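You operate a simulated robot arm through the tools that you are given. There is no shell and no other tool. Be economical: measure what you need, move in short steps, check, and stop when the job is done.

You are at the controls of a simulated robot arm. One attempt, no reset.

JOB
Slide the orange disc on the blue handle and spin the grey nut on tight.

The check looks at the end state, three seconds after you hand in, the way a careful person would. Anything else that was tipped, shoved, dropped, spilled or broken makes it a failure.

ROBOT AND FRAMES
A 7-joint arm with a two-finger parallel gripper, fixed in place. Base frame: the origin is at the foot of the arm, x ahead of it, y to its left, z up; the work surface is at about z = 770. Readings come in mm, rad, newtons and seconds.
With the tool pointing down near the work surface it reaches from about 300 to 700 mm from the base axis. Its first joint turns from -1.152 to 1.152 rad. Payload 1.57 kg.
Tool frame: the origin (TCP) lies between the finger pads and is the grasp point; the fingertips stand 30 mm ahead of it; z points along the fingers, y is the line along which they close. The gripper opens to 110 mm. The fingers are 24 mm wide and 12 mm thick; the gripper's body (48 by 112 mm) begins 78 mm behind the TCP.
Orientation is that of the tool frame in the base frame, as a unit quaternion [w, x, y, z]. With the fingers straight down and closing along the base's y, the tool's x points along the base's -x, its y along +y and its z along -z.

CONTROLS
- The arm moves only by the tool apply_moves. Its argument "rows" is a list of rows, each an object of numbers (a shift or turn left out is 0, a gripper value left out holds the last): "ax", "ay", "az": the turn, a rotation vector about the base's x, y, z in rad; "tx", "ty", "tz": the shift along the base's x, y, z in mm; "gripper": the gripper command, from -1 (shut) to 1 (fully open), values between in proportion. In form: [{"ax": .., "ay": .., "az": .., "tx": .., "ty": .., "tz": .., "gripper": ..}, ...]. A call has 1 to 8 rows; each row is the pose to reach, as a shift and turn from the pose commanded when the call began. A row lasts 0.2 s, in which the tool goes at most 50 mm and 0.15 rad; a call with a longer step from one row to the next is refused whole, and so is a gripper value outside its range. Where a pose cannot be reached the arm comes as near as it can. A force on the tool above 40 N (or 10 N above the force at the start of the call, whichever is more), or a blocked arm, ends the call early, and 0.2 s more pass. The fingers move at their own pace (about 108 mm/s each) and stop on an object; they squeeze with about 27 N. The grip force told is the motor's: it shows also when the fingers shut on nothing. Time passes only in rows, and 0.2 s behind the last, so rows that repeat a pose let the fingers close. It gives the time, the measured TCP pose, the force on the tool (base axes), the opening and the grip force at its end, in the units of the frame above (readings bear some noise).
- Cameras (640 x 400 px; columns grow to the right, rows downward): "scene" is fixed at [163.6, -388.2, 1407.8]; the picture's right is [0.79, -0.61, 0.00], its down [-0.33, -0.43, -0.84] and it looks along [0.51, 0.66, -0.55] (base axes); focal length 325 px, centre (320, 200). "wrist" rides on the gripper at [-36, 0, -80] in the tool frame; the picture's right is [0.00, -1.00, 0.00], its down [0.97, 0.00, -0.24] and it looks along [0.24, 0.00, 0.97] (tool axes); focal length 218 px, centre (320, 200). There is no depth. A picture from a camera that has moved, and an enlarged one, comes with that camera's place and axes in the base frame and with its lens.
- grab_frame(camera): a new picture of that camera. The clock stands still meanwhile.
- zoom(camera, box): a new picture of the part [left, top, right, bottom] of that camera's present view, enlarged. The clock stands still meanwhile.
- job_done(): hands the job in; it is judged then, once.

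Work in short steps. Places have to be worked out from the pictures, the camera data and where the tool is seen: move nearer, look again, correct. Check each grasp and each placing, and mend what went wrong. You have 120 turns and 68 pictures in all, those below and enlarged ones among them. Open the gripper and draw the arm clear of the work before you hand the job in, unless the task says otherwise; then end with one line.

The tools are called after ">>>" as a command line: name --argument value ..., lists and objects as JSON in quotes. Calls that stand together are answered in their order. apply_moves: Moves the arm, as the interface text tells. Its arguments: {"type":"object","properties":{"rows":{"type":"array"}},"required":["rows"]} The other tools are called the same way: grab_frame (camera) takes a picture; zoom (camera, box) takes an enlarged picture of a part of a camera's view; job_done () hands the job in.

At the start:

```text
clock: 0.0
ee_pos: [403.0, 162.5, 1175.9]
ee_rot: [0.0, 0.0, 1.0, 0.0]
contact_force: [0.0, -0.1, 0.4]
opening: 110.2
grasp_force: 0.1
```

scene: 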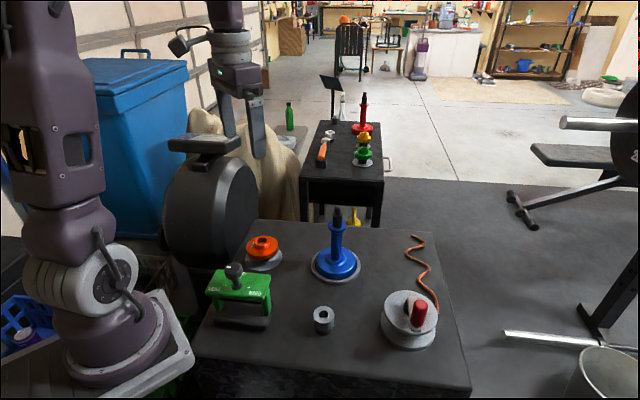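
wrist: 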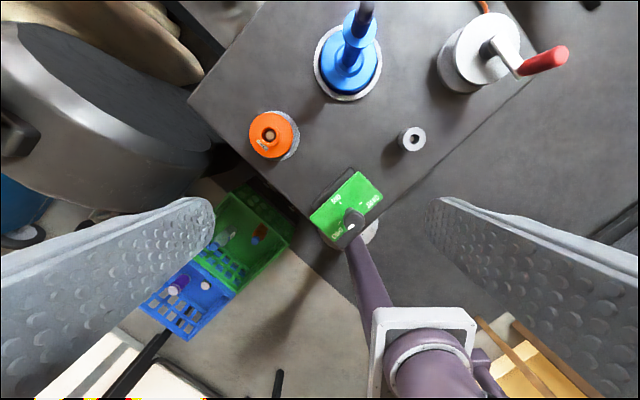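

The scene shows a blue handle with a dark threaded top, an orange disc on a grey stand, and a grey nut on the table. I'll take enlarged views to measure them.

>>> zoom --camera "scene" --box '[230, 200, 390, 300]'

>>> zoom --camera "scene" --box '[280, 280, 440, 380]'

>>> zoom --camera "wrist" --box '[230, 0, 470, 190]'

>>> zoom --camera "scene" --box '[300, 80, 400, 180]'

```text
4.00 times, centred on (310, 250) of scene
camera zoom: at [163.6, -388.2, 1407.8], right [0.79, -0.61, 0.0], down [-0.33, -0.43, -0.84], along [0.51, 0.66, -0.55], focal length 1300 px, centre (360, 0)
```

zoom: 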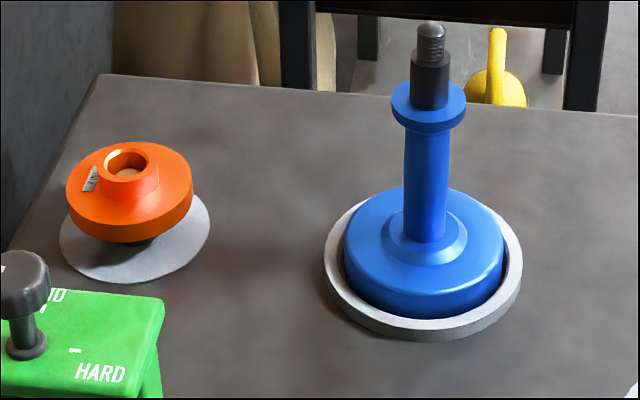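

```text
4.00 times, centred on (360, 330) of scene
camera zoom: at [163.6, -388.2, 1407.8], right [0.79, -0.61, 0.0], down [-0.33, -0.43, -0.84], along [0.51, 0.66, -0.55], focal length 1300 px, centre (160, -320)
```

zoom: 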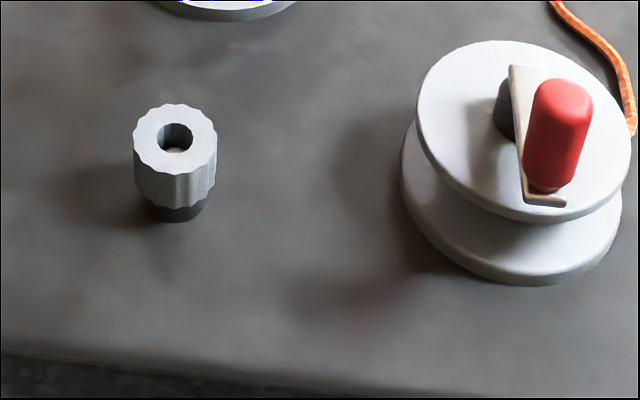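

```text
2.11 times, centred on (350, 95) of wrist
camera zoom: at [439.4, 162.2, 1256.2], right [0.0, -1.0, 0.0], down [-0.97, 0.0, 0.24], along [-0.24, 0.0, -0.97], focal length 460 px, centre (257, 421)
```

zoom: 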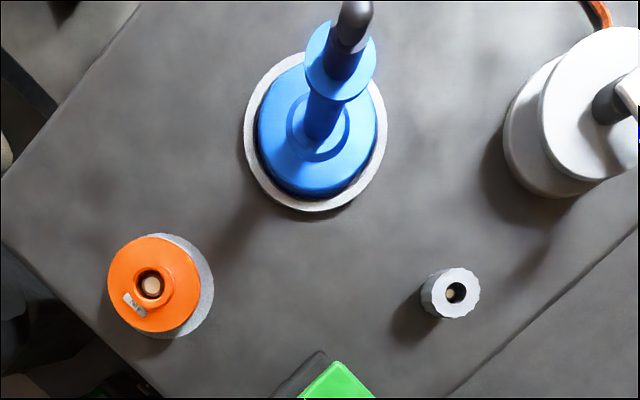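

```text
4.00 times, centred on (350, 130) of scene
camera zoom: at [163.6, -388.2, 1407.8], right [0.79, -0.61, 0.0], down [-0.33, -0.43, -0.84], along [0.51, 0.66, -0.55], focal length 1300 px, centre (200, 480)
```

zoom: 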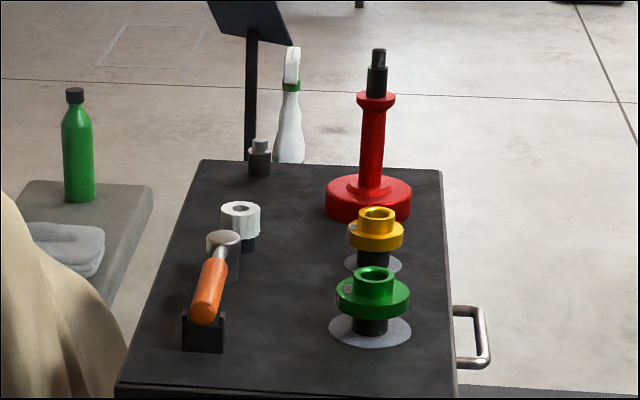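

Triangulating from both cameras gives the disc hub top at about (458, 259, 820), the nut top at about (452, -26, 802) and the handle tip at about (598, 105, 956). I'll move above the disc to look closer.

>>> apply_moves --rows '[{"tx": 9, "ty": 16, "tz": -42}, {"tx": 18, "ty": 32, "tz": -84}, {"tx": 27, "ty": 48, "tz": -126}, {"tx": 36, "ty": 64, "tz": -168}, {"tx": 45, "ty": 80, "tz": -210}, {"tx": 55, "ty": 96, "tz": -250}, {"tx": 55, "ty": 96, "tz": -250}]'

>>> grab_frame --camera "wrist"

>>> grab_frame --camera "scene"

```text
clock: 1.6
ee_pos: [458.2, 258.2, 924.9]
ee_rot: [0.001, 0.0, 1.0, 0.0]
contact_force: [0.7, -0.2, -0.3]
opening: 109.8
grasp_force: 0.1
```

```text
61 pictures are left
camera wrist: at [495.0, 257.6, 1004.7], right [0.0, -1.0, 0.0], down [-0.97, 0.0, 0.24], along [-0.24, 0.0, -0.97], focal length 218 px, centre (320, 200)
```

wrist: 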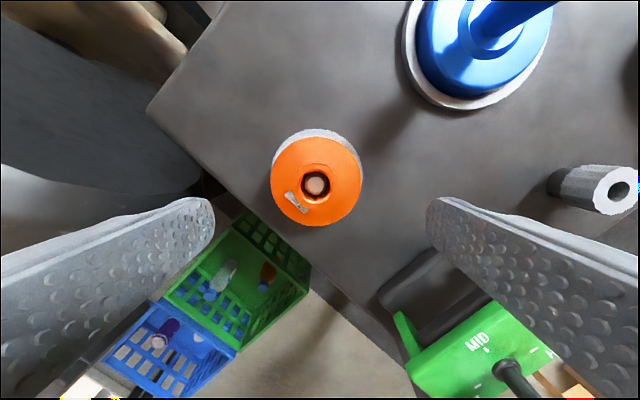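

```text
60 pictures are left
```

scene: 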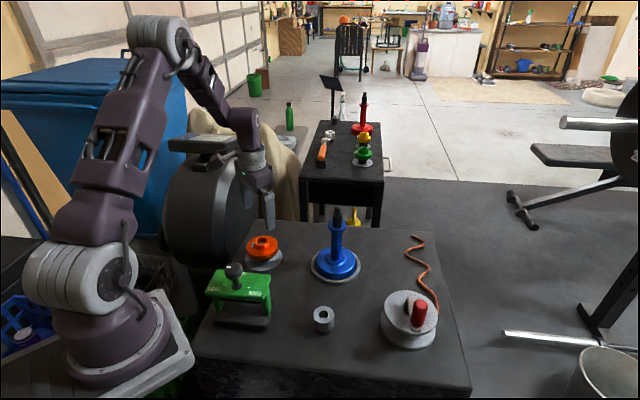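

>>> zoom --camera "wrist" --box '[255, 115, 375, 235]'

>>> zoom --camera "scene" --box '[240, 215, 300, 275]'

>>> zoom --camera "scene" --box '[315, 200, 361, 246]'

```text
3.33 times, centred on (315, 175) of wrist
camera zoom: at [495.0, 257.6, 1004.7], right [0.0, -1.0, 0.0], down [-0.97, 0.0, 0.24], along [-0.24, 0.0, -0.97], focal length 728 px, centre (337, 283)
```

zoom: 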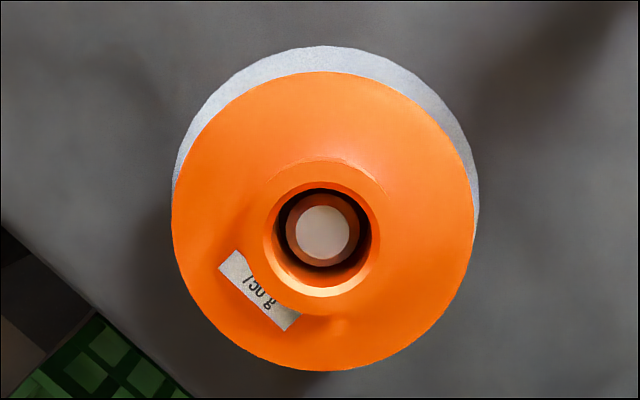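

```text
6.67 times, centred on (270, 245) of scene
camera zoom: at [163.6, -388.2, 1407.8], right [0.79, -0.61, 0.0], down [-0.33, -0.43, -0.84], along [0.51, 0.66, -0.55], focal length 2166 px, centre (653, -100)
```

zoom: 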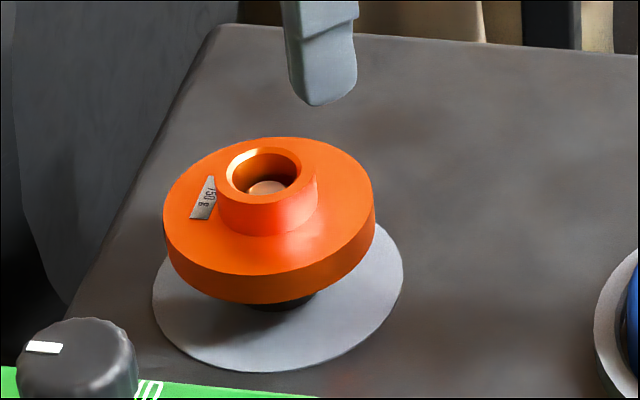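

```text
8.70 times, centred on (338, 223) of scene
camera zoom: at [163.6, -388.2, 1407.8], right [0.79, -0.61, 0.0], down [-0.33, -0.43, -0.84], along [0.51, 0.66, -0.55], focal length 2826 px, centre (164, -0)
```

zoom: 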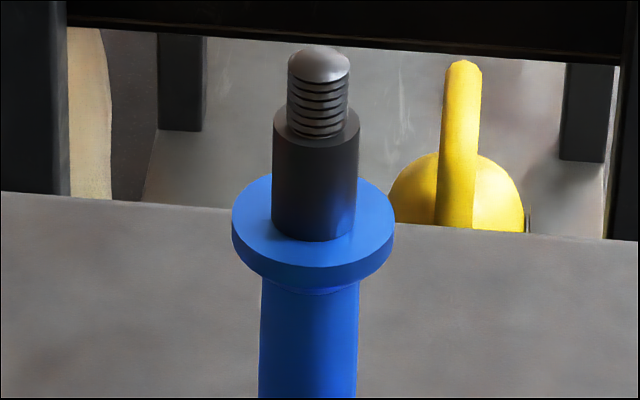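

The disc is about 88 mm across with a 41 mm hub, its hub top at about (459.5, 262, 813) and its flange top near 798. I'll partly close the fingers and descend around the hub, staying just above the flange.

>>> apply_moves --rows '[{"tx": 1.3, "ty": 3.6, "tz": -30, "gripper": 0.15}, {"tx": 1.3, "ty": 3.6, "tz": -60}, {"tx": 1.3, "ty": 3.6, "tz": -78}, {"tx": 1.3, "ty": 3.6, "tz": -85}, {"tx": 1.3, "ty": 3.6, "tz": -85}]'

>>> zoom --camera "scene" --box '[230, 205, 310, 285]'

>>> grab_frame --camera "wrist"

```text
clock: 2.8
ee_pos: [459.7, 261.3, 841.2]
ee_rot: [0.0, 0.0, 1.0, 0.0]
contact_force: [0.0, 0.1, -0.6]
opening: 63.2
grasp_force: 0.0
```

```text
5.00 times, centred on (270, 245) of scene
camera zoom: at [163.6, -388.2, 1407.8], right [0.79, -0.61, 0.0], down [-0.33, -0.43, -0.84], along [0.51, 0.66, -0.55], focal length 1625 px, centre (570, -25)
```

zoom: 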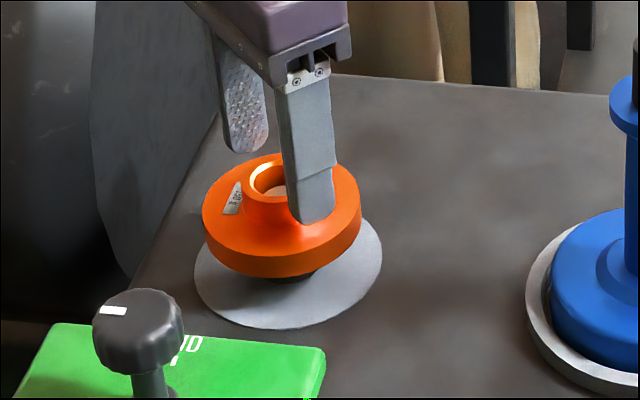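

```text
55 pictures are left
camera wrist: at [496.3, 261.2, 921.1], right [0.0, -1.0, 0.0], down [-0.97, 0.0, 0.24], along [-0.24, 0.0, -0.97], focal length 218 px, centre (320, 200)
```

wrist: 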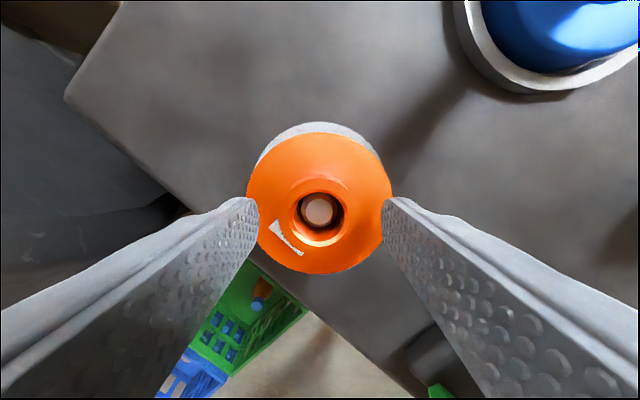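

The fingers straddle the hub centrally. I'll lower 8 mm and close.

>>> apply_moves --rows '[{"tz": -4}, {"tz": -8}, {"tz": -8, "gripper": -1}, {"tz": -8}, {"tz": -8}]'

>>> zoom --camera "scene" --box '[230, 205, 310, 285]'

```text
clock: 4.0
ee_pos: [460.5, 261.3, 832.7]
ee_rot: [0.0, 0.0, 1.0, 0.0]
contact_force: [-0.2, -4.5, 5.5]
opening: 40.4
grasp_force: 27.4
```

```text
5.00 times, centred on (270, 245) of scene
camera zoom: at [163.5, -388.3, 1407.8], right [0.79, -0.61, 0.0], down [-0.33, -0.43, -0.84], along [0.51, 0.66, -0.55], focal length 1625 px, centre (570, -25)
```

zoom: 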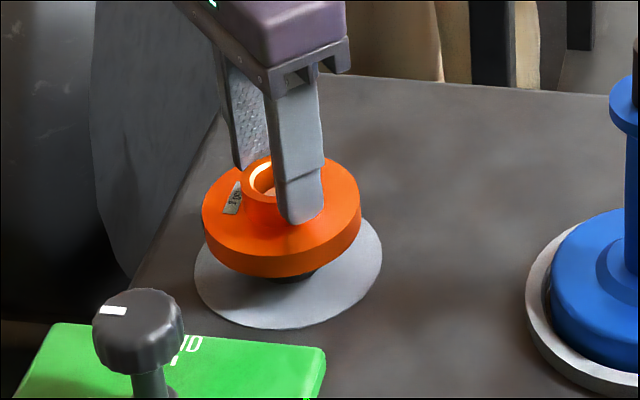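

Hub gripped (40.4 mm opening, 27 N). Lifting straight up, slowly at first.

>>> apply_moves --rows '[{"tz": 10}, {"tz": 25}, {"tz": 50}, {"tz": 80}, {"tz": 115}, {"tz": 150}, {"tz": 190}, {"tz": 190}]'

>>> grab_frame --camera "scene"

>>> grab_frame --camera "wrist"

```text
clock: 5.8
ee_pos: [458.4, 260.8, 1024.5]
ee_rot: [0.0, 0.0, 1.0, 0.0]
contact_force: [0.1, -0.7, -6.7]
opening: 40.3
grasp_force: 27.1
```

```text
53 pictures are left
```

scene: 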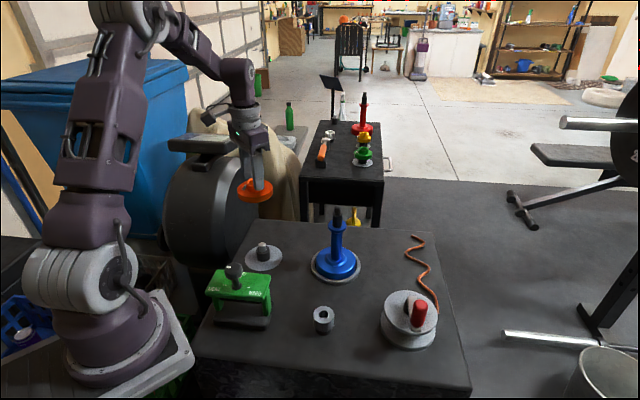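

```text
52 pictures are left
camera wrist: at [495.2, 260.6, 1103.4], right [0.0, -1.0, 0.0], down [-0.97, 0.0, 0.24], along [-0.24, 0.0, -0.97], focal length 218 px, centre (320, 200)
```

wrist: 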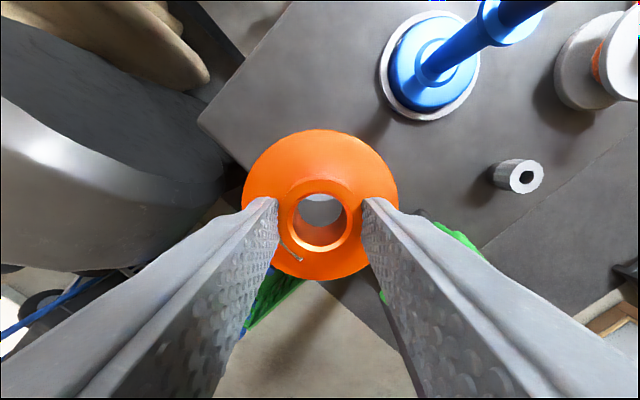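

The disc is held level. I'll raise a little more and move to just short of the handle so the wrist camera can measure the handle axis.

>>> apply_moves --rows '[{"tx": 5, "ty": -10, "tz": 20}, {"tx": 20, "ty": -45, "tz": 25}, {"tx": 40, "ty": -85, "tz": 25}, {"tx": 60, "ty": -125, "tz": 25}, {"tx": 72, "ty": -153, "tz": 25}, {"tx": 72, "ty": -153, "tz": 25}]'

>>> grab_frame --camera "wrist"

>>> zoom --camera "scene" --box '[280, 140, 400, 260]'

```text
clock: 7.2
ee_pos: [532.5, 106.9, 1048.6]
ee_rot: [0.0, 0.001, 1.0, -0.001]
contact_force: [0.5, -0.8, -6.9]
opening: 40.4
grasp_force: 27.0
```

```text
51 pictures are left
camera wrist: at [568.4, 106.3, 1128.6], right [0.0, -1.0, 0.0], down [-0.97, 0.0, 0.24], along [-0.24, 0.0, -0.97], focal length 218 px, centre (320, 200)
```

wrist: 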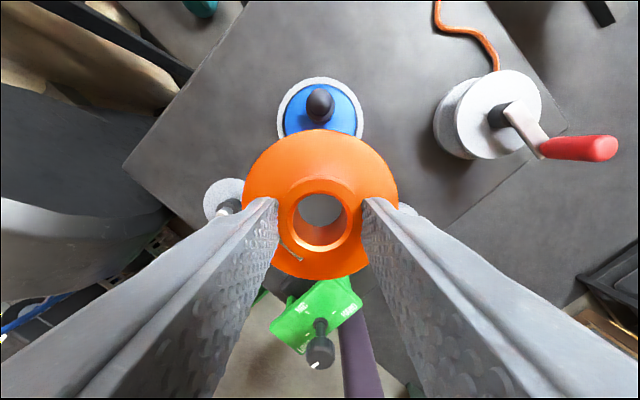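

```text
3.33 times, centred on (340, 200) of scene
camera zoom: at [163.7, -388.2, 1407.8], right [0.79, -0.61, 0.0], down [-0.33, -0.43, -0.84], along [0.51, 0.66, -0.55], focal length 1083 px, centre (253, 200)
```

zoom: 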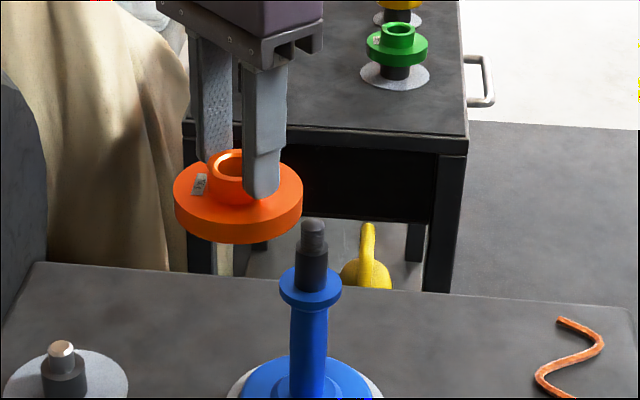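

Nearly aligned in y. I'll enlarge the wrist view of the handle tip.

>>> zoom --camera "wrist" --box '[265, 70, 375, 140]'

>>> zoom --camera "wrist" --box '[235, 120, 405, 290]'

```text
5.71 times, centred on (320, 105) of wrist
camera zoom: at [568.4, 106.3, 1128.6], right [0.0, -1.0, 0.0], down [-0.97, 0.0, 0.24], along [-0.24, 0.0, -0.97], focal length 1247 px, centre (320, 743)
```

zoom: 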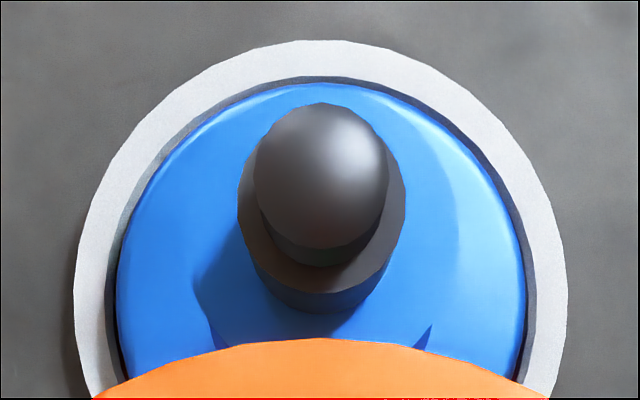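

```text
2.35 times, centred on (320, 205) of wrist
camera zoom: at [568.4, 106.3, 1128.6], right [0.0, -1.0, 0.0], down [-0.97, 0.0, 0.24], along [-0.24, 0.0, -0.97], focal length 514 px, centre (320, 188)
```

zoom: 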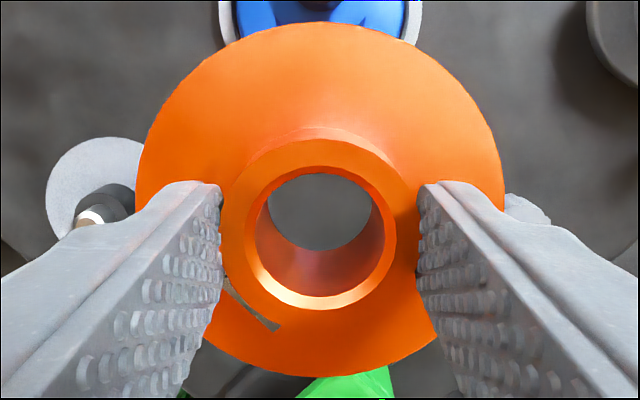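

From both cameras I get the handle axis at about (601, 106), pilot top about 931, collar about 896 and tip about 952. The bore is at about (533, 106.3), so I shift +68 in x at this height and then check the alignment through the bore.

>>> apply_moves --rows '[{"tx": 25}, {"tx": 50}, {"tx": 68}, {"tx": 68}, {"tx": 68}]'

>>> zoom --camera "wrist" --box '[235, 120, 405, 290]'

>>> zoom --camera "scene" --box '[290, 140, 390, 240]'

```text
clock: 8.4
ee_pos: [598.4, 108.5, 1048.6]
ee_rot: [-0.001, 0.0, 1.0, 0.0]
contact_force: [0.4, 0.6, -8.1]
opening: 40.3
grasp_force: 26.8
```

```text
2.35 times, centred on (320, 205) of wrist
camera zoom: at [635.4, 107.6, 1128.4], right [0.0, -1.0, 0.0], down [-0.97, 0.0, 0.24], along [-0.24, 0.0, -0.97], focal length 514 px, centre (320, 188)
```

zoom: 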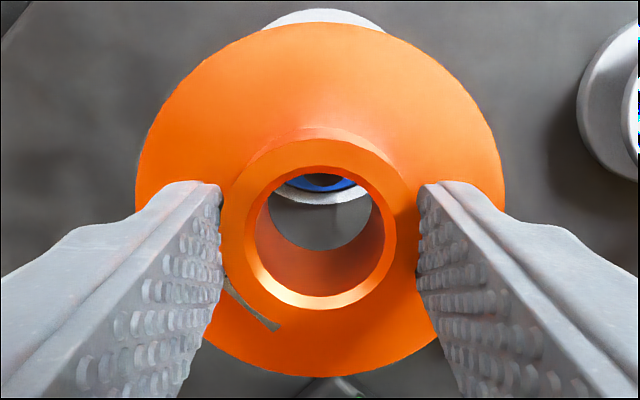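

```text
4.00 times, centred on (340, 190) of scene
camera zoom: at [163.8, -388.1, 1407.8], right [0.79, -0.61, 0.0], down [-0.33, -0.43, -0.84], along [0.51, 0.66, -0.55], focal length 1300 px, centre (240, 240)
```

zoom: 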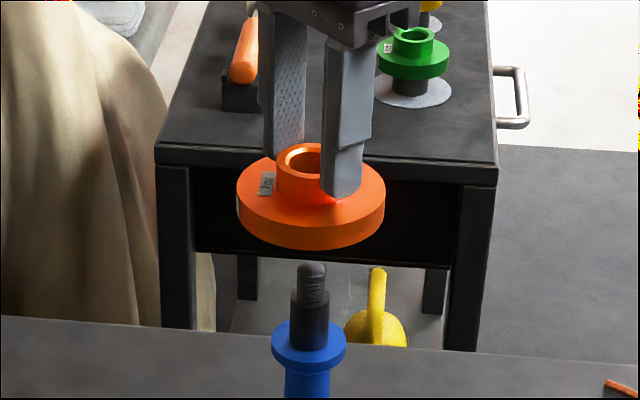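

The scene view agrees to within about 1 mm. I'll lower 32 mm so the disc is just above the tip and check again.

>>> apply_moves --rows '[{"tz": -16}, {"tz": -32}, {"tz": -32}, {"tz": -32}]'

>>> zoom --camera "wrist" --box '[270, 155, 370, 255]'

>>> zoom --camera "scene" --box '[310, 170, 370, 230]'

```text
clock: 9.4
ee_pos: [599.7, 109.3, 1016.0]
ee_rot: [0.0, 0.0, 1.0, 0.0]
contact_force: [0.0, 0.4, -7.1]
opening: 40.6
grasp_force: 26.7
```

```text
4.00 times, centred on (320, 205) of wrist
camera zoom: at [635.4, 108.4, 1096.2], right [0.0, -1.0, 0.0], down [-0.97, 0.0, 0.24], along [-0.24, 0.0, -0.97], focal length 873 px, centre (320, 180)
```

zoom: 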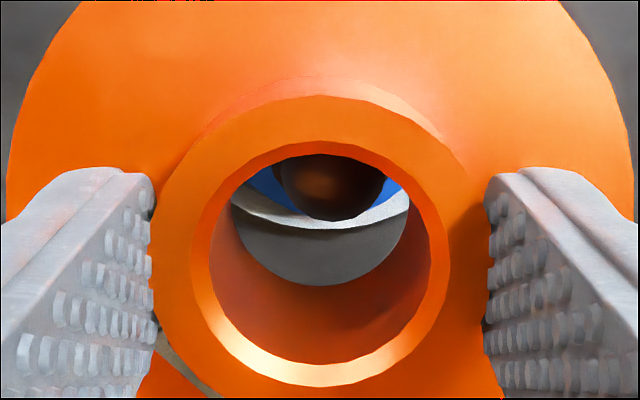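

```text
6.67 times, centred on (340, 200) of scene
camera zoom: at [163.8, -388.1, 1407.8], right [0.79, -0.61, 0.0], down [-0.33, -0.43, -0.84], along [0.51, 0.66, -0.55], focal length 2166 px, centre (187, 200)
```

zoom: 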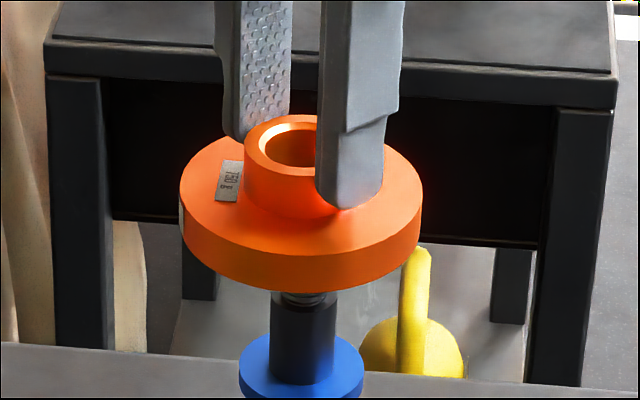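

Both views agree that the disc must move about +1.2 in x and -2.4 in y, since the arm had been lagging in y at the earlier measurement. I'll apply that and recheck.

>>> apply_moves --rows '[{"tx": 1.2, "ty": -2.4}, {"tx": 1.2, "ty": -2.4}, {"tx": 1.2, "ty": -2.4}, {"tx": 1.2, "ty": -2.4}]'

>>> zoom --camera "wrist" --box '[270, 155, 370, 255]'

>>> zoom --camera "scene" --box '[310, 170, 370, 230]'

```text
clock: 10.4
ee_pos: [599.8, 106.1, 1016.0]
ee_rot: [0.0, 0.0, 1.0, 0.0]
contact_force: [0.4, 0.9, -6.4]
opening: 40.5
grasp_force: 27.0
```

```text
4.00 times, centred on (320, 205) of wrist
camera zoom: at [636.2, 106.5, 1096.2], right [0.0, -1.0, 0.0], down [-0.97, 0.0, 0.24], along [-0.24, 0.0, -0.97], focal length 873 px, centre (320, 180)
```

zoom: 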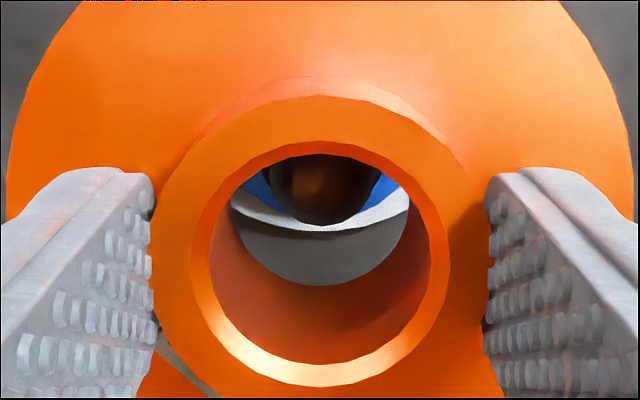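

```text
6.67 times, centred on (340, 200) of scene
camera zoom: at [163.8, -388.1, 1407.8], right [0.79, -0.61, 0.0], down [-0.33, -0.43, -0.84], along [0.51, 0.66, -0.55], focal length 2166 px, centre (187, 200)
```

zoom: 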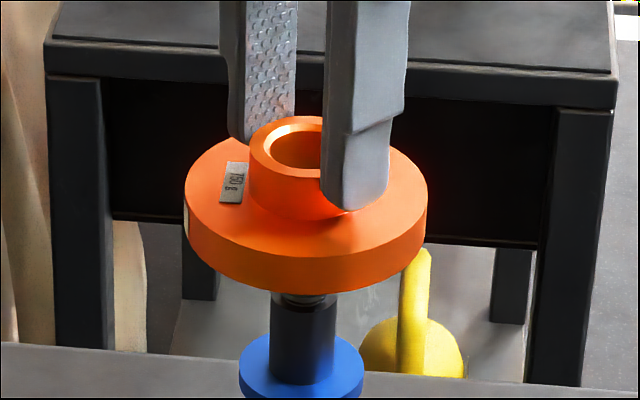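

Aligned in both views. I'll lower 24 mm over the thread and watch the force.

>>> apply_moves --rows '[{"tz": -6}, {"tz": -12}, {"tz": -18}, {"tz": -24}, {"tz": -24}]'

>>> zoom --camera "wrist" --box '[270, 155, 370, 255]'

```text
clock: 11.6
ee_pos: [600.6, 106.3, 991.4]
ee_rot: [0.0, 0.0, 1.0, -0.001]
contact_force: [0.2, 1.0, -7.8]
opening: 40.6
grasp_force: 27.2
```

```text
4.00 times, centred on (320, 205) of wrist
camera zoom: at [636.5, 106.7, 1071.9], right [0.0, -1.0, 0.0], down [-0.97, 0.0, 0.24], along [-0.24, 0.0, -0.97], focal length 873 px, centre (320, 180)
```

zoom: 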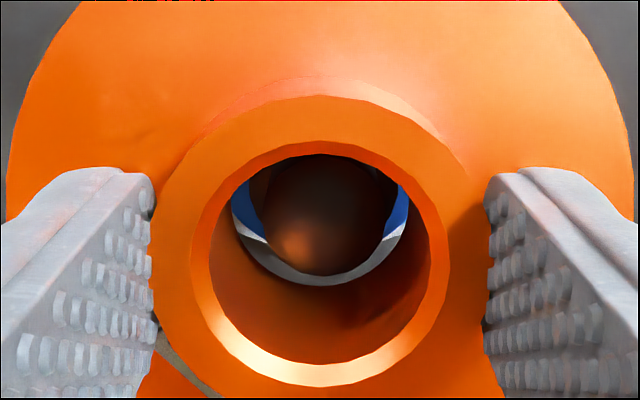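

Still centred; continuing slowly onto the pilot.

>>> apply_moves --rows '[{"tz": -3}, {"tz": -6}, {"tz": -9}, {"tz": -12}, {"tz": -12}]'

>>> zoom --camera "wrist" --box '[270, 155, 370, 255]'

>>> zoom --camera "scene" --box '[310, 180, 370, 240]'

```text
clock: 12.8
ee_pos: [600.1, 107.7, 979.8]
ee_rot: [-0.001, 0.0, 1.0, 0.001]
contact_force: [1.0, 0.5, -7.6]
opening: 40.3
grasp_force: 27.1
```

```text
4.00 times, centred on (320, 205) of wrist
camera zoom: at [637.0, 107.0, 1060.1], right [0.0, -1.0, 0.0], down [-0.97, 0.0, 0.24], along [-0.24, 0.0, -0.97], focal length 873 px, centre (320, 180)
```

zoom: 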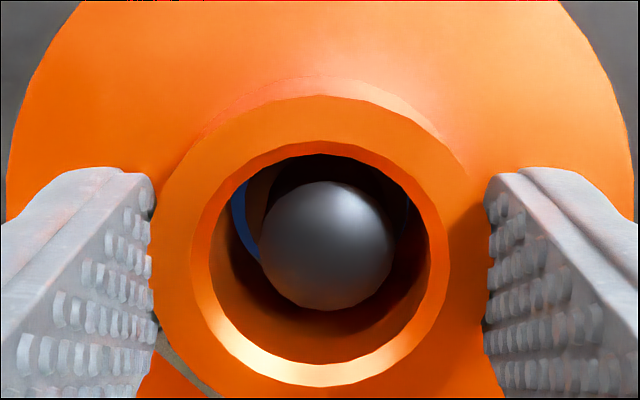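

```text
6.67 times, centred on (340, 210) of scene
camera zoom: at [163.8, -388.1, 1407.8], right [0.79, -0.61, 0.0], down [-0.33, -0.43, -0.84], along [0.51, 0.66, -0.55], focal length 2166 px, centre (187, 133)
```

zoom: 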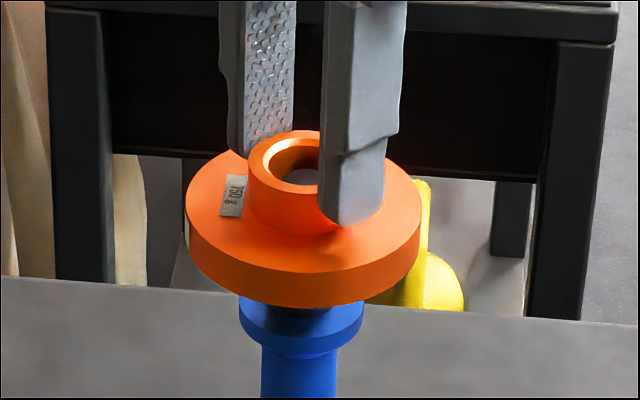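

The tip now appears about 0.9 mm toward -y and slightly toward -x. I'll correct by that and continue down gently.

>>> apply_moves --rows '[{"tx": -0.6, "ty": -0.9}, {"tx": -0.6, "ty": -0.9}, {"tx": -0.6, "ty": -0.9, "tz": -3}, {"tx": -0.6, "ty": -0.9, "tz": -6}, {"tx": -0.6, "ty": -0.9, "tz": -9}, {"tx": -0.6, "ty": -0.9, "tz": -12}, {"tx": -0.6, "ty": -0.9, "tz": -12}]'

>>> zoom --camera "wrist" --box '[270, 155, 370, 255]'

>>> zoom --camera "scene" --box '[310, 180, 370, 240]'

```text
clock: 14.4
ee_pos: [600.6, 106.1, 967.3]
ee_rot: [0.0, 0.0, 1.0, -0.001]
contact_force: [-0.3, 0.3, -7.9]
opening: 40.3
grasp_force: 27.1
```

```text
4.00 times, centred on (320, 205) of wrist
camera zoom: at [636.4, 105.5, 1047.6], right [0.0, -1.0, 0.0], down [-0.97, 0.0, 0.24], along [-0.24, 0.0, -0.97], focal length 873 px, centre (320, 180)
```

zoom: 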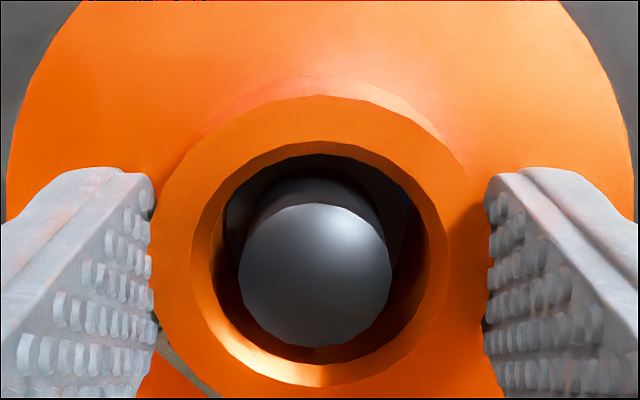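

```text
6.67 times, centred on (340, 210) of scene
camera zoom: at [163.8, -388.1, 1407.8], right [0.79, -0.61, 0.0], down [-0.33, -0.43, -0.84], along [0.51, 0.66, -0.55], focal length 2166 px, centre (187, 133)
```

zoom: 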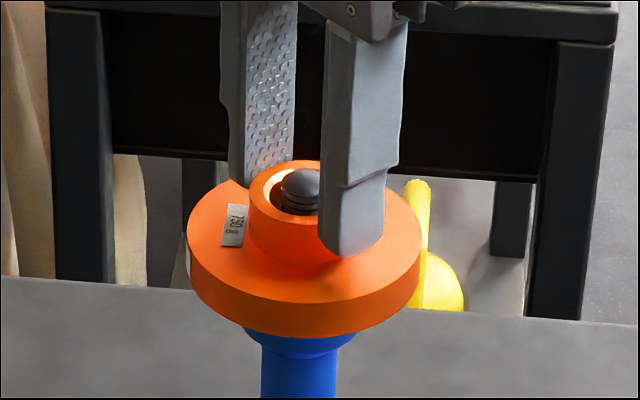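

The disc is on the pilot with no contact force. Continuing down to the collar.

>>> apply_moves --rows '[{"ty": 0.5, "tz": -3}, {"ty": 0.5, "tz": -6}, {"ty": 0.5, "tz": -9}, {"ty": 0.5, "tz": -12}, {"ty": 0.5, "tz": -14}, {"ty": 0.5, "tz": -16}, {"ty": 0.5, "tz": -16}]'

>>> zoom --camera "scene" --box '[310, 180, 370, 240]'

```text
clock: 16.0
ee_pos: [600.3, 105.9, 952.8]
ee_rot: [0.0, 0.0, 1.0, 0.0]
contact_force: [0.9, 0.6, -6.3]
opening: 40.7
grasp_force: 26.5
```

```text
6.67 times, centred on (340, 210) of scene
camera zoom: at [163.7, -388.1, 1407.8], right [0.79, -0.61, 0.0], down [-0.33, -0.43, -0.84], along [0.51, 0.66, -0.55], focal length 2166 px, centre (187, 133)
```

zoom: 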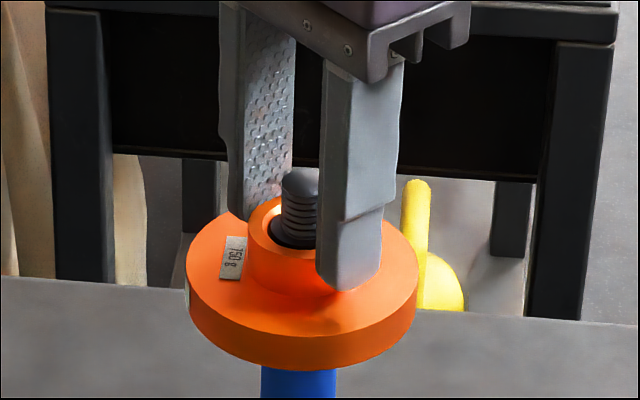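

Almost seated; lowering in 1 mm steps until the weight comes off.

>>> apply_moves --rows '[{"tz": -1}, {"tz": -2}, {"tz": -3}, {"tz": -3}, {"tz": -3}]'

```text
clock: 17.2
ee_pos: [600.7, 105.9, 950.5]
ee_rot: [0.002, 0.0, 1.0, -0.001]
contact_force: [1.3, -0.4, 19.2]
opening: 40.5
grasp_force: 26.7
```

Seated: the force went to +19 N. I'll ease up slightly and release, then rise clear and look.

>>> apply_moves --rows '[{"tz": 1.3}, {"tz": 1.3, "gripper": 0.2}, {"tz": 1.3}, {"tz": 20}, {"tz": 60}, {"tz": 100}, {"tz": 100}]'

>>> zoom --camera "scene" --box '[300, 190, 370, 260]'

>>> grab_frame --camera "wrist"

```text
clock: 18.8
ee_pos: [602.8, 105.2, 1048.6]
ee_rot: [-0.001, 0.0, 1.0, 0.0]
contact_force: [0.4, 0.4, -0.2]
opening: 65.9
grasp_force: 0.1
```

```text
5.71 times, centred on (335, 225) of scene
camera zoom: at [163.6, -388.2, 1407.8], right [0.79, -0.61, 0.0], down [-0.33, -0.43, -0.84], along [0.51, 0.66, -0.55], focal length 1857 px, centre (234, 57)
```

zoom: 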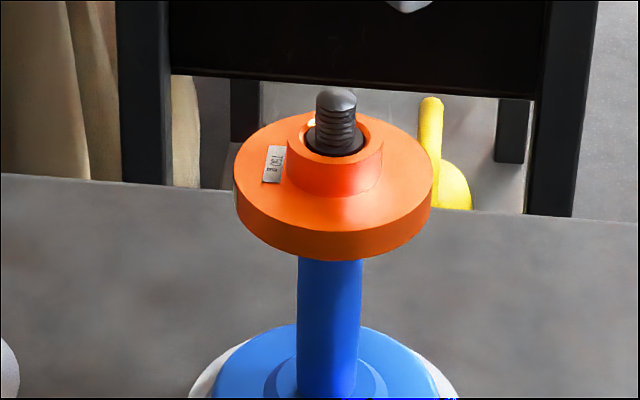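

```text
34 pictures are left
camera wrist: at [638.2, 104.3, 1129.1], right [0.0, -1.0, 0.0], down [-0.97, 0.0, 0.24], along [-0.24, 0.0, -0.97], focal length 218 px, centre (320, 200)
```

wrist: 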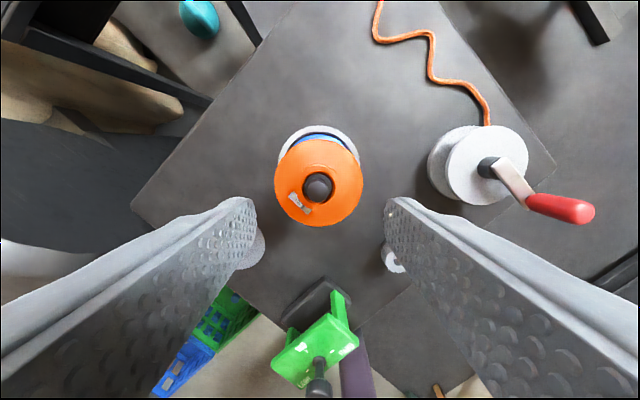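

The disc sits squarely on the collar with the thread showing. Now moving to above the nut.

>>> apply_moves --rows '[{"tx": -30, "ty": -26, "tz": 0}, {"tx": -60, "ty": -52, "tz": 0}, {"tx": -90, "ty": -78, "tz": -20}, {"tx": -115, "ty": -100, "tz": -55}, {"tx": -136, "ty": -119, "tz": -90}, {"tx": -149, "ty": -132, "tz": -130}, {"tx": -149, "ty": -132, "tz": -140}, {"tx": -149, "ty": -132, "tz": -140}]'

>>> grab_frame --camera "wrist"

>>> zoom --camera "scene" --box '[295, 290, 355, 350]'

```text
clock: 20.6
ee_pos: [452.0, -27.0, 909.6]
ee_rot: [0.0, 0.0, 1.0, 0.0]
contact_force: [0.4, -0.3, 0.2]
opening: 65.7
grasp_force: 0.1
```

```text
33 pictures are left
camera wrist: at [488.4, -26.1, 989.4], right [0.0, -1.0, 0.0], down [-0.97, 0.0, 0.24], along [-0.24, 0.0, -0.97], focal length 218 px, centre (320, 200)
```

wrist: 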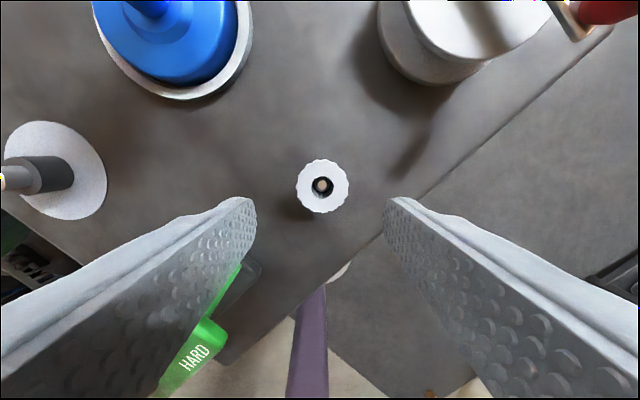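

```text
6.67 times, centred on (325, 320) of scene
camera zoom: at [163.6, -388.2, 1407.8], right [0.79, -0.61, 0.0], down [-0.33, -0.43, -0.84], along [0.51, 0.66, -0.55], focal length 2166 px, centre (287, -600)
```

zoom: 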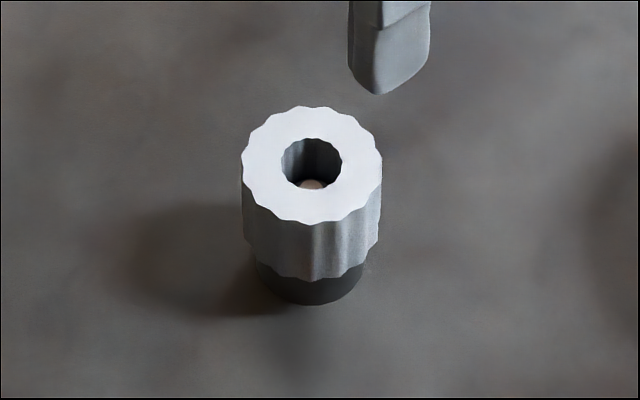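

The nut is at about (454.5, -28.5), top near 800, about 45 mm across and 29 mm tall. I'll descend around it with the tips about 17 mm below its top.

>>> apply_moves --rows '[{"tx": 2.5, "ty": -1.8, "tz": -30}, {"tx": 2.5, "ty": -1.8, "tz": -60}, {"tx": 2.5, "ty": -1.8, "tz": -80}, {"tx": 2.5, "ty": -1.8, "tz": -93}, {"tx": 2.5, "ty": -1.8, "tz": -93}]'

>>> zoom --camera "scene" --box '[285, 275, 365, 355]'

>>> zoom --camera "wrist" --box '[240, 120, 400, 280]'

```text
clock: 21.8
ee_pos: [454.2, -26.8, 817.7]
ee_rot: [0.0, 0.0, 1.0, 0.0]
contact_force: [-0.6, 0.1, 1.0]
opening: 65.9
grasp_force: 0.1
```

```text
5.00 times, centred on (325, 315) of scene
camera zoom: at [163.6, -388.2, 1407.8], right [0.79, -0.61, 0.0], down [-0.33, -0.43, -0.84], along [0.51, 0.66, -0.55], focal length 1625 px, centre (295, -375)
```

zoom: 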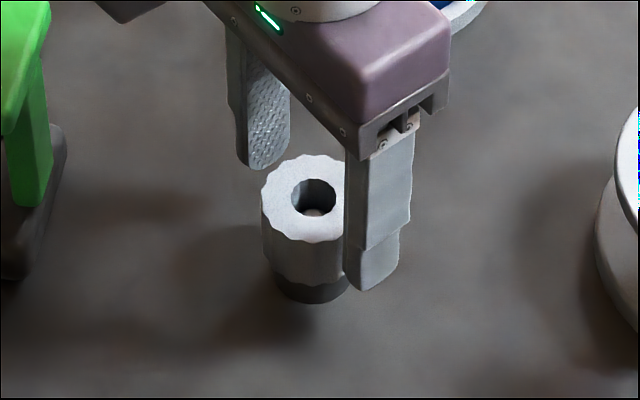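

```text
2.50 times, centred on (320, 200) of wrist
camera zoom: at [490.0, -27.5, 895.8], right [0.0, -1.0, 0.0], down [-0.97, 0.0, 0.24], along [-0.24, 0.0, -0.97], focal length 546 px, centre (320, 200)
```

zoom: 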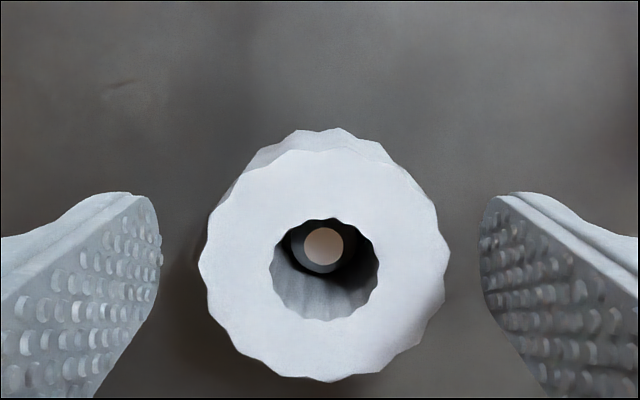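

Centred on the nut. Closing.

>>> apply_moves --rows '[{"ty": -0.6, "gripper": -1}, {"ty": -0.6}, {"ty": -0.6}, {"ty": -0.6}]'

>>> zoom --camera "scene" --box '[285, 275, 365, 355]'

```text
clock: 22.8
ee_pos: [454.0, -29.9, 816.4]
ee_rot: [0.0, 0.0, 1.0, -0.001]
contact_force: [0.1, -0.1, -0.6]
opening: 46.0
grasp_force: 27.0
```

```text
5.00 times, centred on (325, 315) of scene
camera zoom: at [163.6, -388.2, 1407.8], right [0.79, -0.61, 0.0], down [-0.33, -0.43, -0.84], along [0.51, 0.66, -0.55], focal length 1625 px, centre (295, -375)
```

zoom: 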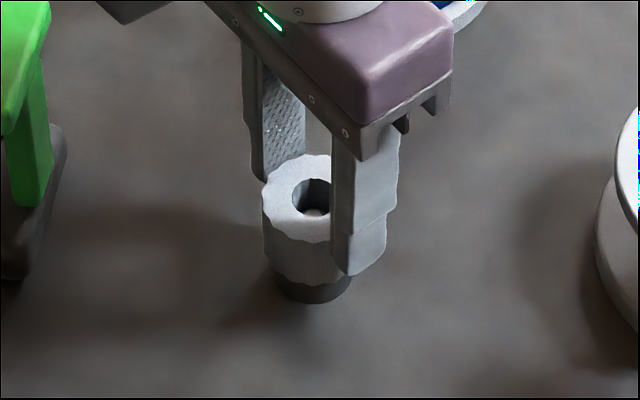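

Nut gripped at 46 mm. Lifting straight up.

>>> apply_moves --rows '[{"tz": 8}, {"tz": 20}, {"tz": 45}, {"tz": 80}, {"tz": 120}, {"tz": 165}, {"tz": 210}, {"tz": 215}]'

>>> apply_moves --rows '[{"tx": 22, "ty": 20}, {"tx": 50, "ty": 46}, {"tx": 80, "ty": 74}, {"tx": 110, "ty": 102}, {"tx": 132, "ty": 122}, {"tx": 146, "ty": 135.5}, {"tx": 146, "ty": 135.5}, {"tx": 146, "ty": 135.5}]'

>>> zoom --camera "scene" --box '[300, 160, 380, 240]'

>>> zoom --camera "wrist" --box '[240, 120, 400, 280]'

```text
clock: 24.6
ee_pos: [453.0, -27.0, 1031.9]
ee_rot: [0.0, 0.0, 1.0, 0.0]
contact_force: [-1.1, 0.5, -0.9]
opening: 45.9
grasp_force: 27.0
```

```text
clock: 26.4
ee_pos: [598.6, 107.8, 1031.7]
ee_rot: [0.0, 0.0, 1.0, -0.001]
contact_force: [1.1, -0.4, -0.7]
opening: 46.2
grasp_force: 27.5
```

```text
5.00 times, centred on (340, 200) of scene
camera zoom: at [163.6, -388.2, 1407.8], right [0.79, -0.61, 0.0], down [-0.33, -0.43, -0.84], along [0.51, 0.66, -0.55], focal length 1625 px, centre (220, 200)
```

zoom: 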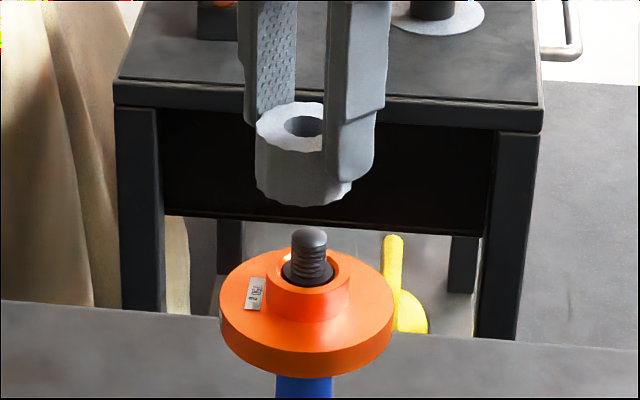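

```text
2.50 times, centred on (320, 200) of wrist
camera zoom: at [634.9, 107.7, 1111.7], right [0.0, -1.0, 0.0], down [-0.97, 0.0, 0.24], along [-0.24, 0.0, -0.97], focal length 546 px, centre (320, 200)
```

zoom: 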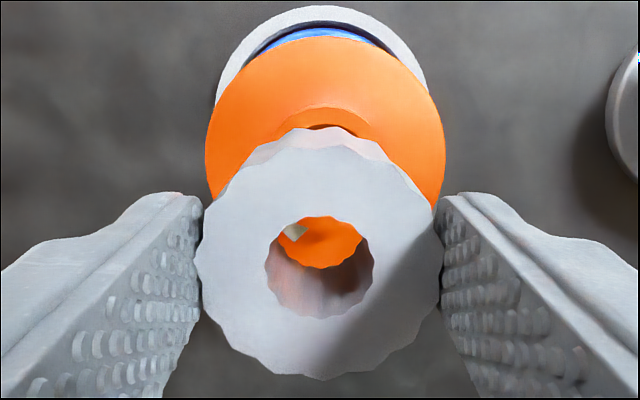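

The nut is about 1.8 mm off in y and 1 mm in x from the handle axis. I'll correct and lower to just above the tip.

>>> apply_moves --rows '[{"tx": 1.1, "ty": -1.8}, {"tx": 1.1, "ty": -1.8, "tz": -15}, {"tx": 1.1, "ty": -1.8, "tz": -28}, {"tx": 1.1, "ty": -1.8, "tz": -28}, {"tx": 1.1, "ty": -1.8, "tz": -28}]'

>>> zoom --camera "wrist" --box '[270, 170, 370, 270]'

>>> zoom --camera "scene" --box '[310, 175, 370, 235]'

```text
clock: 27.6
ee_pos: [598.4, 104.5, 1003.3]
ee_rot: [-0.001, 0.0, 1.0, -0.001]
contact_force: [0.0, 1.0, -0.2]
opening: 45.7
grasp_force: 26.9
```

```text
4.00 times, centred on (320, 220) of wrist
camera zoom: at [635.8, 104.7, 1083.0], right [0.0, -1.0, 0.0], down [-0.97, 0.0, 0.24], along [-0.24, 0.0, -0.97], focal length 873 px, centre (320, 120)
```

zoom: 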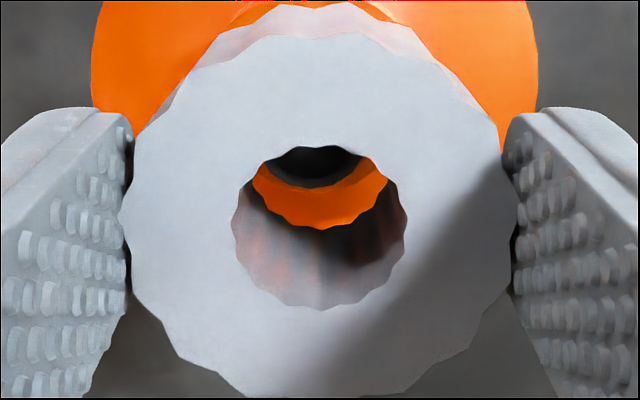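

```text
6.67 times, centred on (340, 205) of scene
camera zoom: at [163.6, -388.2, 1407.8], right [0.79, -0.61, 0.0], down [-0.33, -0.43, -0.84], along [0.51, 0.66, -0.55], focal length 2166 px, centre (187, 167)
```

zoom: 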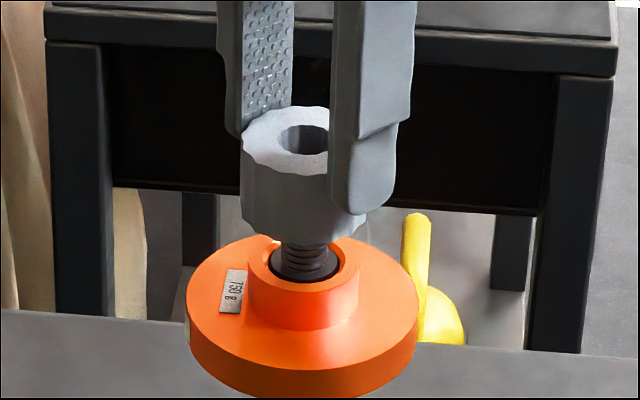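

The nut is just above the tip and near centre. I'll nudge +0.5 in y and lower gently until contact.

>>> apply_moves --rows '[{"ty": 0.5}, {"ty": 0.5, "tz": -2}, {"ty": 0.5, "tz": -4}, {"ty": 0.5, "tz": -6}, {"ty": 0.5, "tz": -8}, {"ty": 0.5, "tz": -8}]'

>>> zoom --camera "wrist" --box '[270, 170, 370, 270]'

```text
clock: 29.0
ee_pos: [600.4, 105.5, 995.4]
ee_rot: [0.0, 0.0, 1.0, 0.0]
contact_force: [0.0, 0.4, -1.0]
opening: 46.0
grasp_force: 26.7
```

```text
4.00 times, centred on (320, 220) of wrist
camera zoom: at [636.7, 105.4, 1075.0], right [0.0, -1.0, 0.0], down [-0.97, 0.0, 0.24], along [-0.24, 0.0, -0.97], focal length 873 px, centre (320, 120)
```

zoom: 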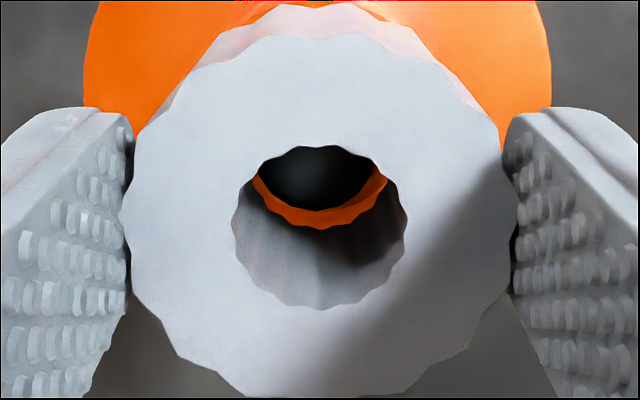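

Tip is centred in the nut bore. Continuing down.

>>> apply_moves --rows '[{"tx": -0.3, "ty": 0.2, "tz": -2}, {"tx": -0.3, "ty": 0.2, "tz": -4}, {"tx": -0.3, "ty": 0.2, "tz": -6}, {"tx": -0.3, "ty": 0.2, "tz": -8}, {"tx": -0.3, "ty": 0.2, "tz": -8}]'

>>> zoom --camera "wrist" --box '[270, 170, 370, 270]'

>>> zoom --camera "scene" --box '[310, 175, 370, 235]'

```text
clock: 30.2
ee_pos: [600.8, 105.2, 986.2]
ee_rot: [0.0, 0.001, 1.0, -0.001]
contact_force: [3.9, 2.0, 0.6]
opening: 46.0
grasp_force: 27.2
```

```text
4.00 times, centred on (320, 220) of wrist
camera zoom: at [636.8, 105.3, 1067.0], right [0.0, -1.0, 0.0], down [-0.97, 0.0, 0.24], along [-0.24, 0.0, -0.97], focal length 873 px, centre (320, 120)
```

zoom: 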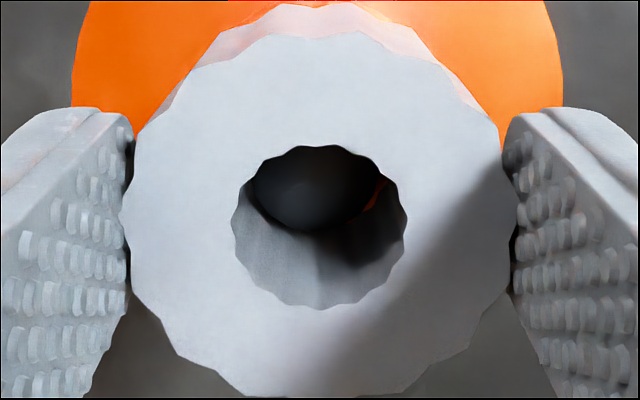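

```text
6.67 times, centred on (340, 205) of scene
camera zoom: at [163.7, -388.1, 1407.8], right [0.79, -0.61, 0.0], down [-0.33, -0.43, -0.84], along [0.51, 0.66, -0.55], focal length 2166 px, centre (187, 167)
```

zoom: 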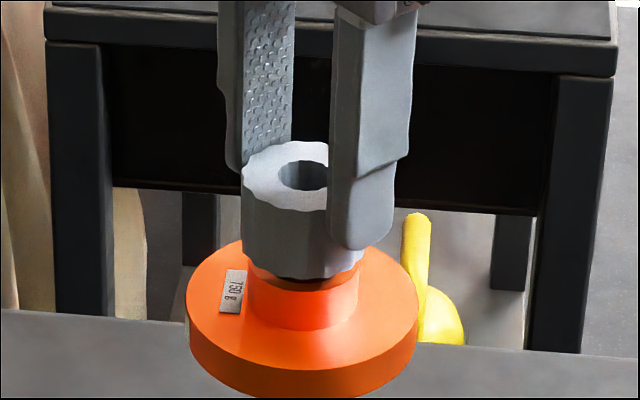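

Light side force toward +x, +y suggests about 0.4 mm of offset. I'll shift that way and lower slightly until the thread bears.

>>> apply_moves --rows '[{"tx": 0.5, "ty": 0.5}, {"tx": 0.5, "ty": 0.5, "tz": -1}, {"tx": 0.5, "ty": 0.5, "tz": -2}, {"tx": 0.5, "ty": 0.5, "tz": -3}, {"tx": 0.5, "ty": 0.5, "tz": -3}]'

```text
clock: 31.4
ee_pos: [601.3, 107.1, 985.1]
ee_rot: [-0.001, -0.001, 1.0, -0.001]
contact_force: [-0.4, -0.4, -0.8]
opening: 45.7
grasp_force: 26.6
```

No side force now. Lowering a bit more to find thread contact.

>>> apply_moves --rows '[{"tz": -1}, {"tz": -2}, {"tz": -3}, {"tz": -4}, {"tz": -4}]'

```text
clock: 32.6
ee_pos: [601.7, 106.8, 978.7]
ee_rot: [0.001, 0.0, 1.0, 0.0]
contact_force: [0.0, -0.7, -0.5]
opening: 45.5
grasp_force: 27.1
```

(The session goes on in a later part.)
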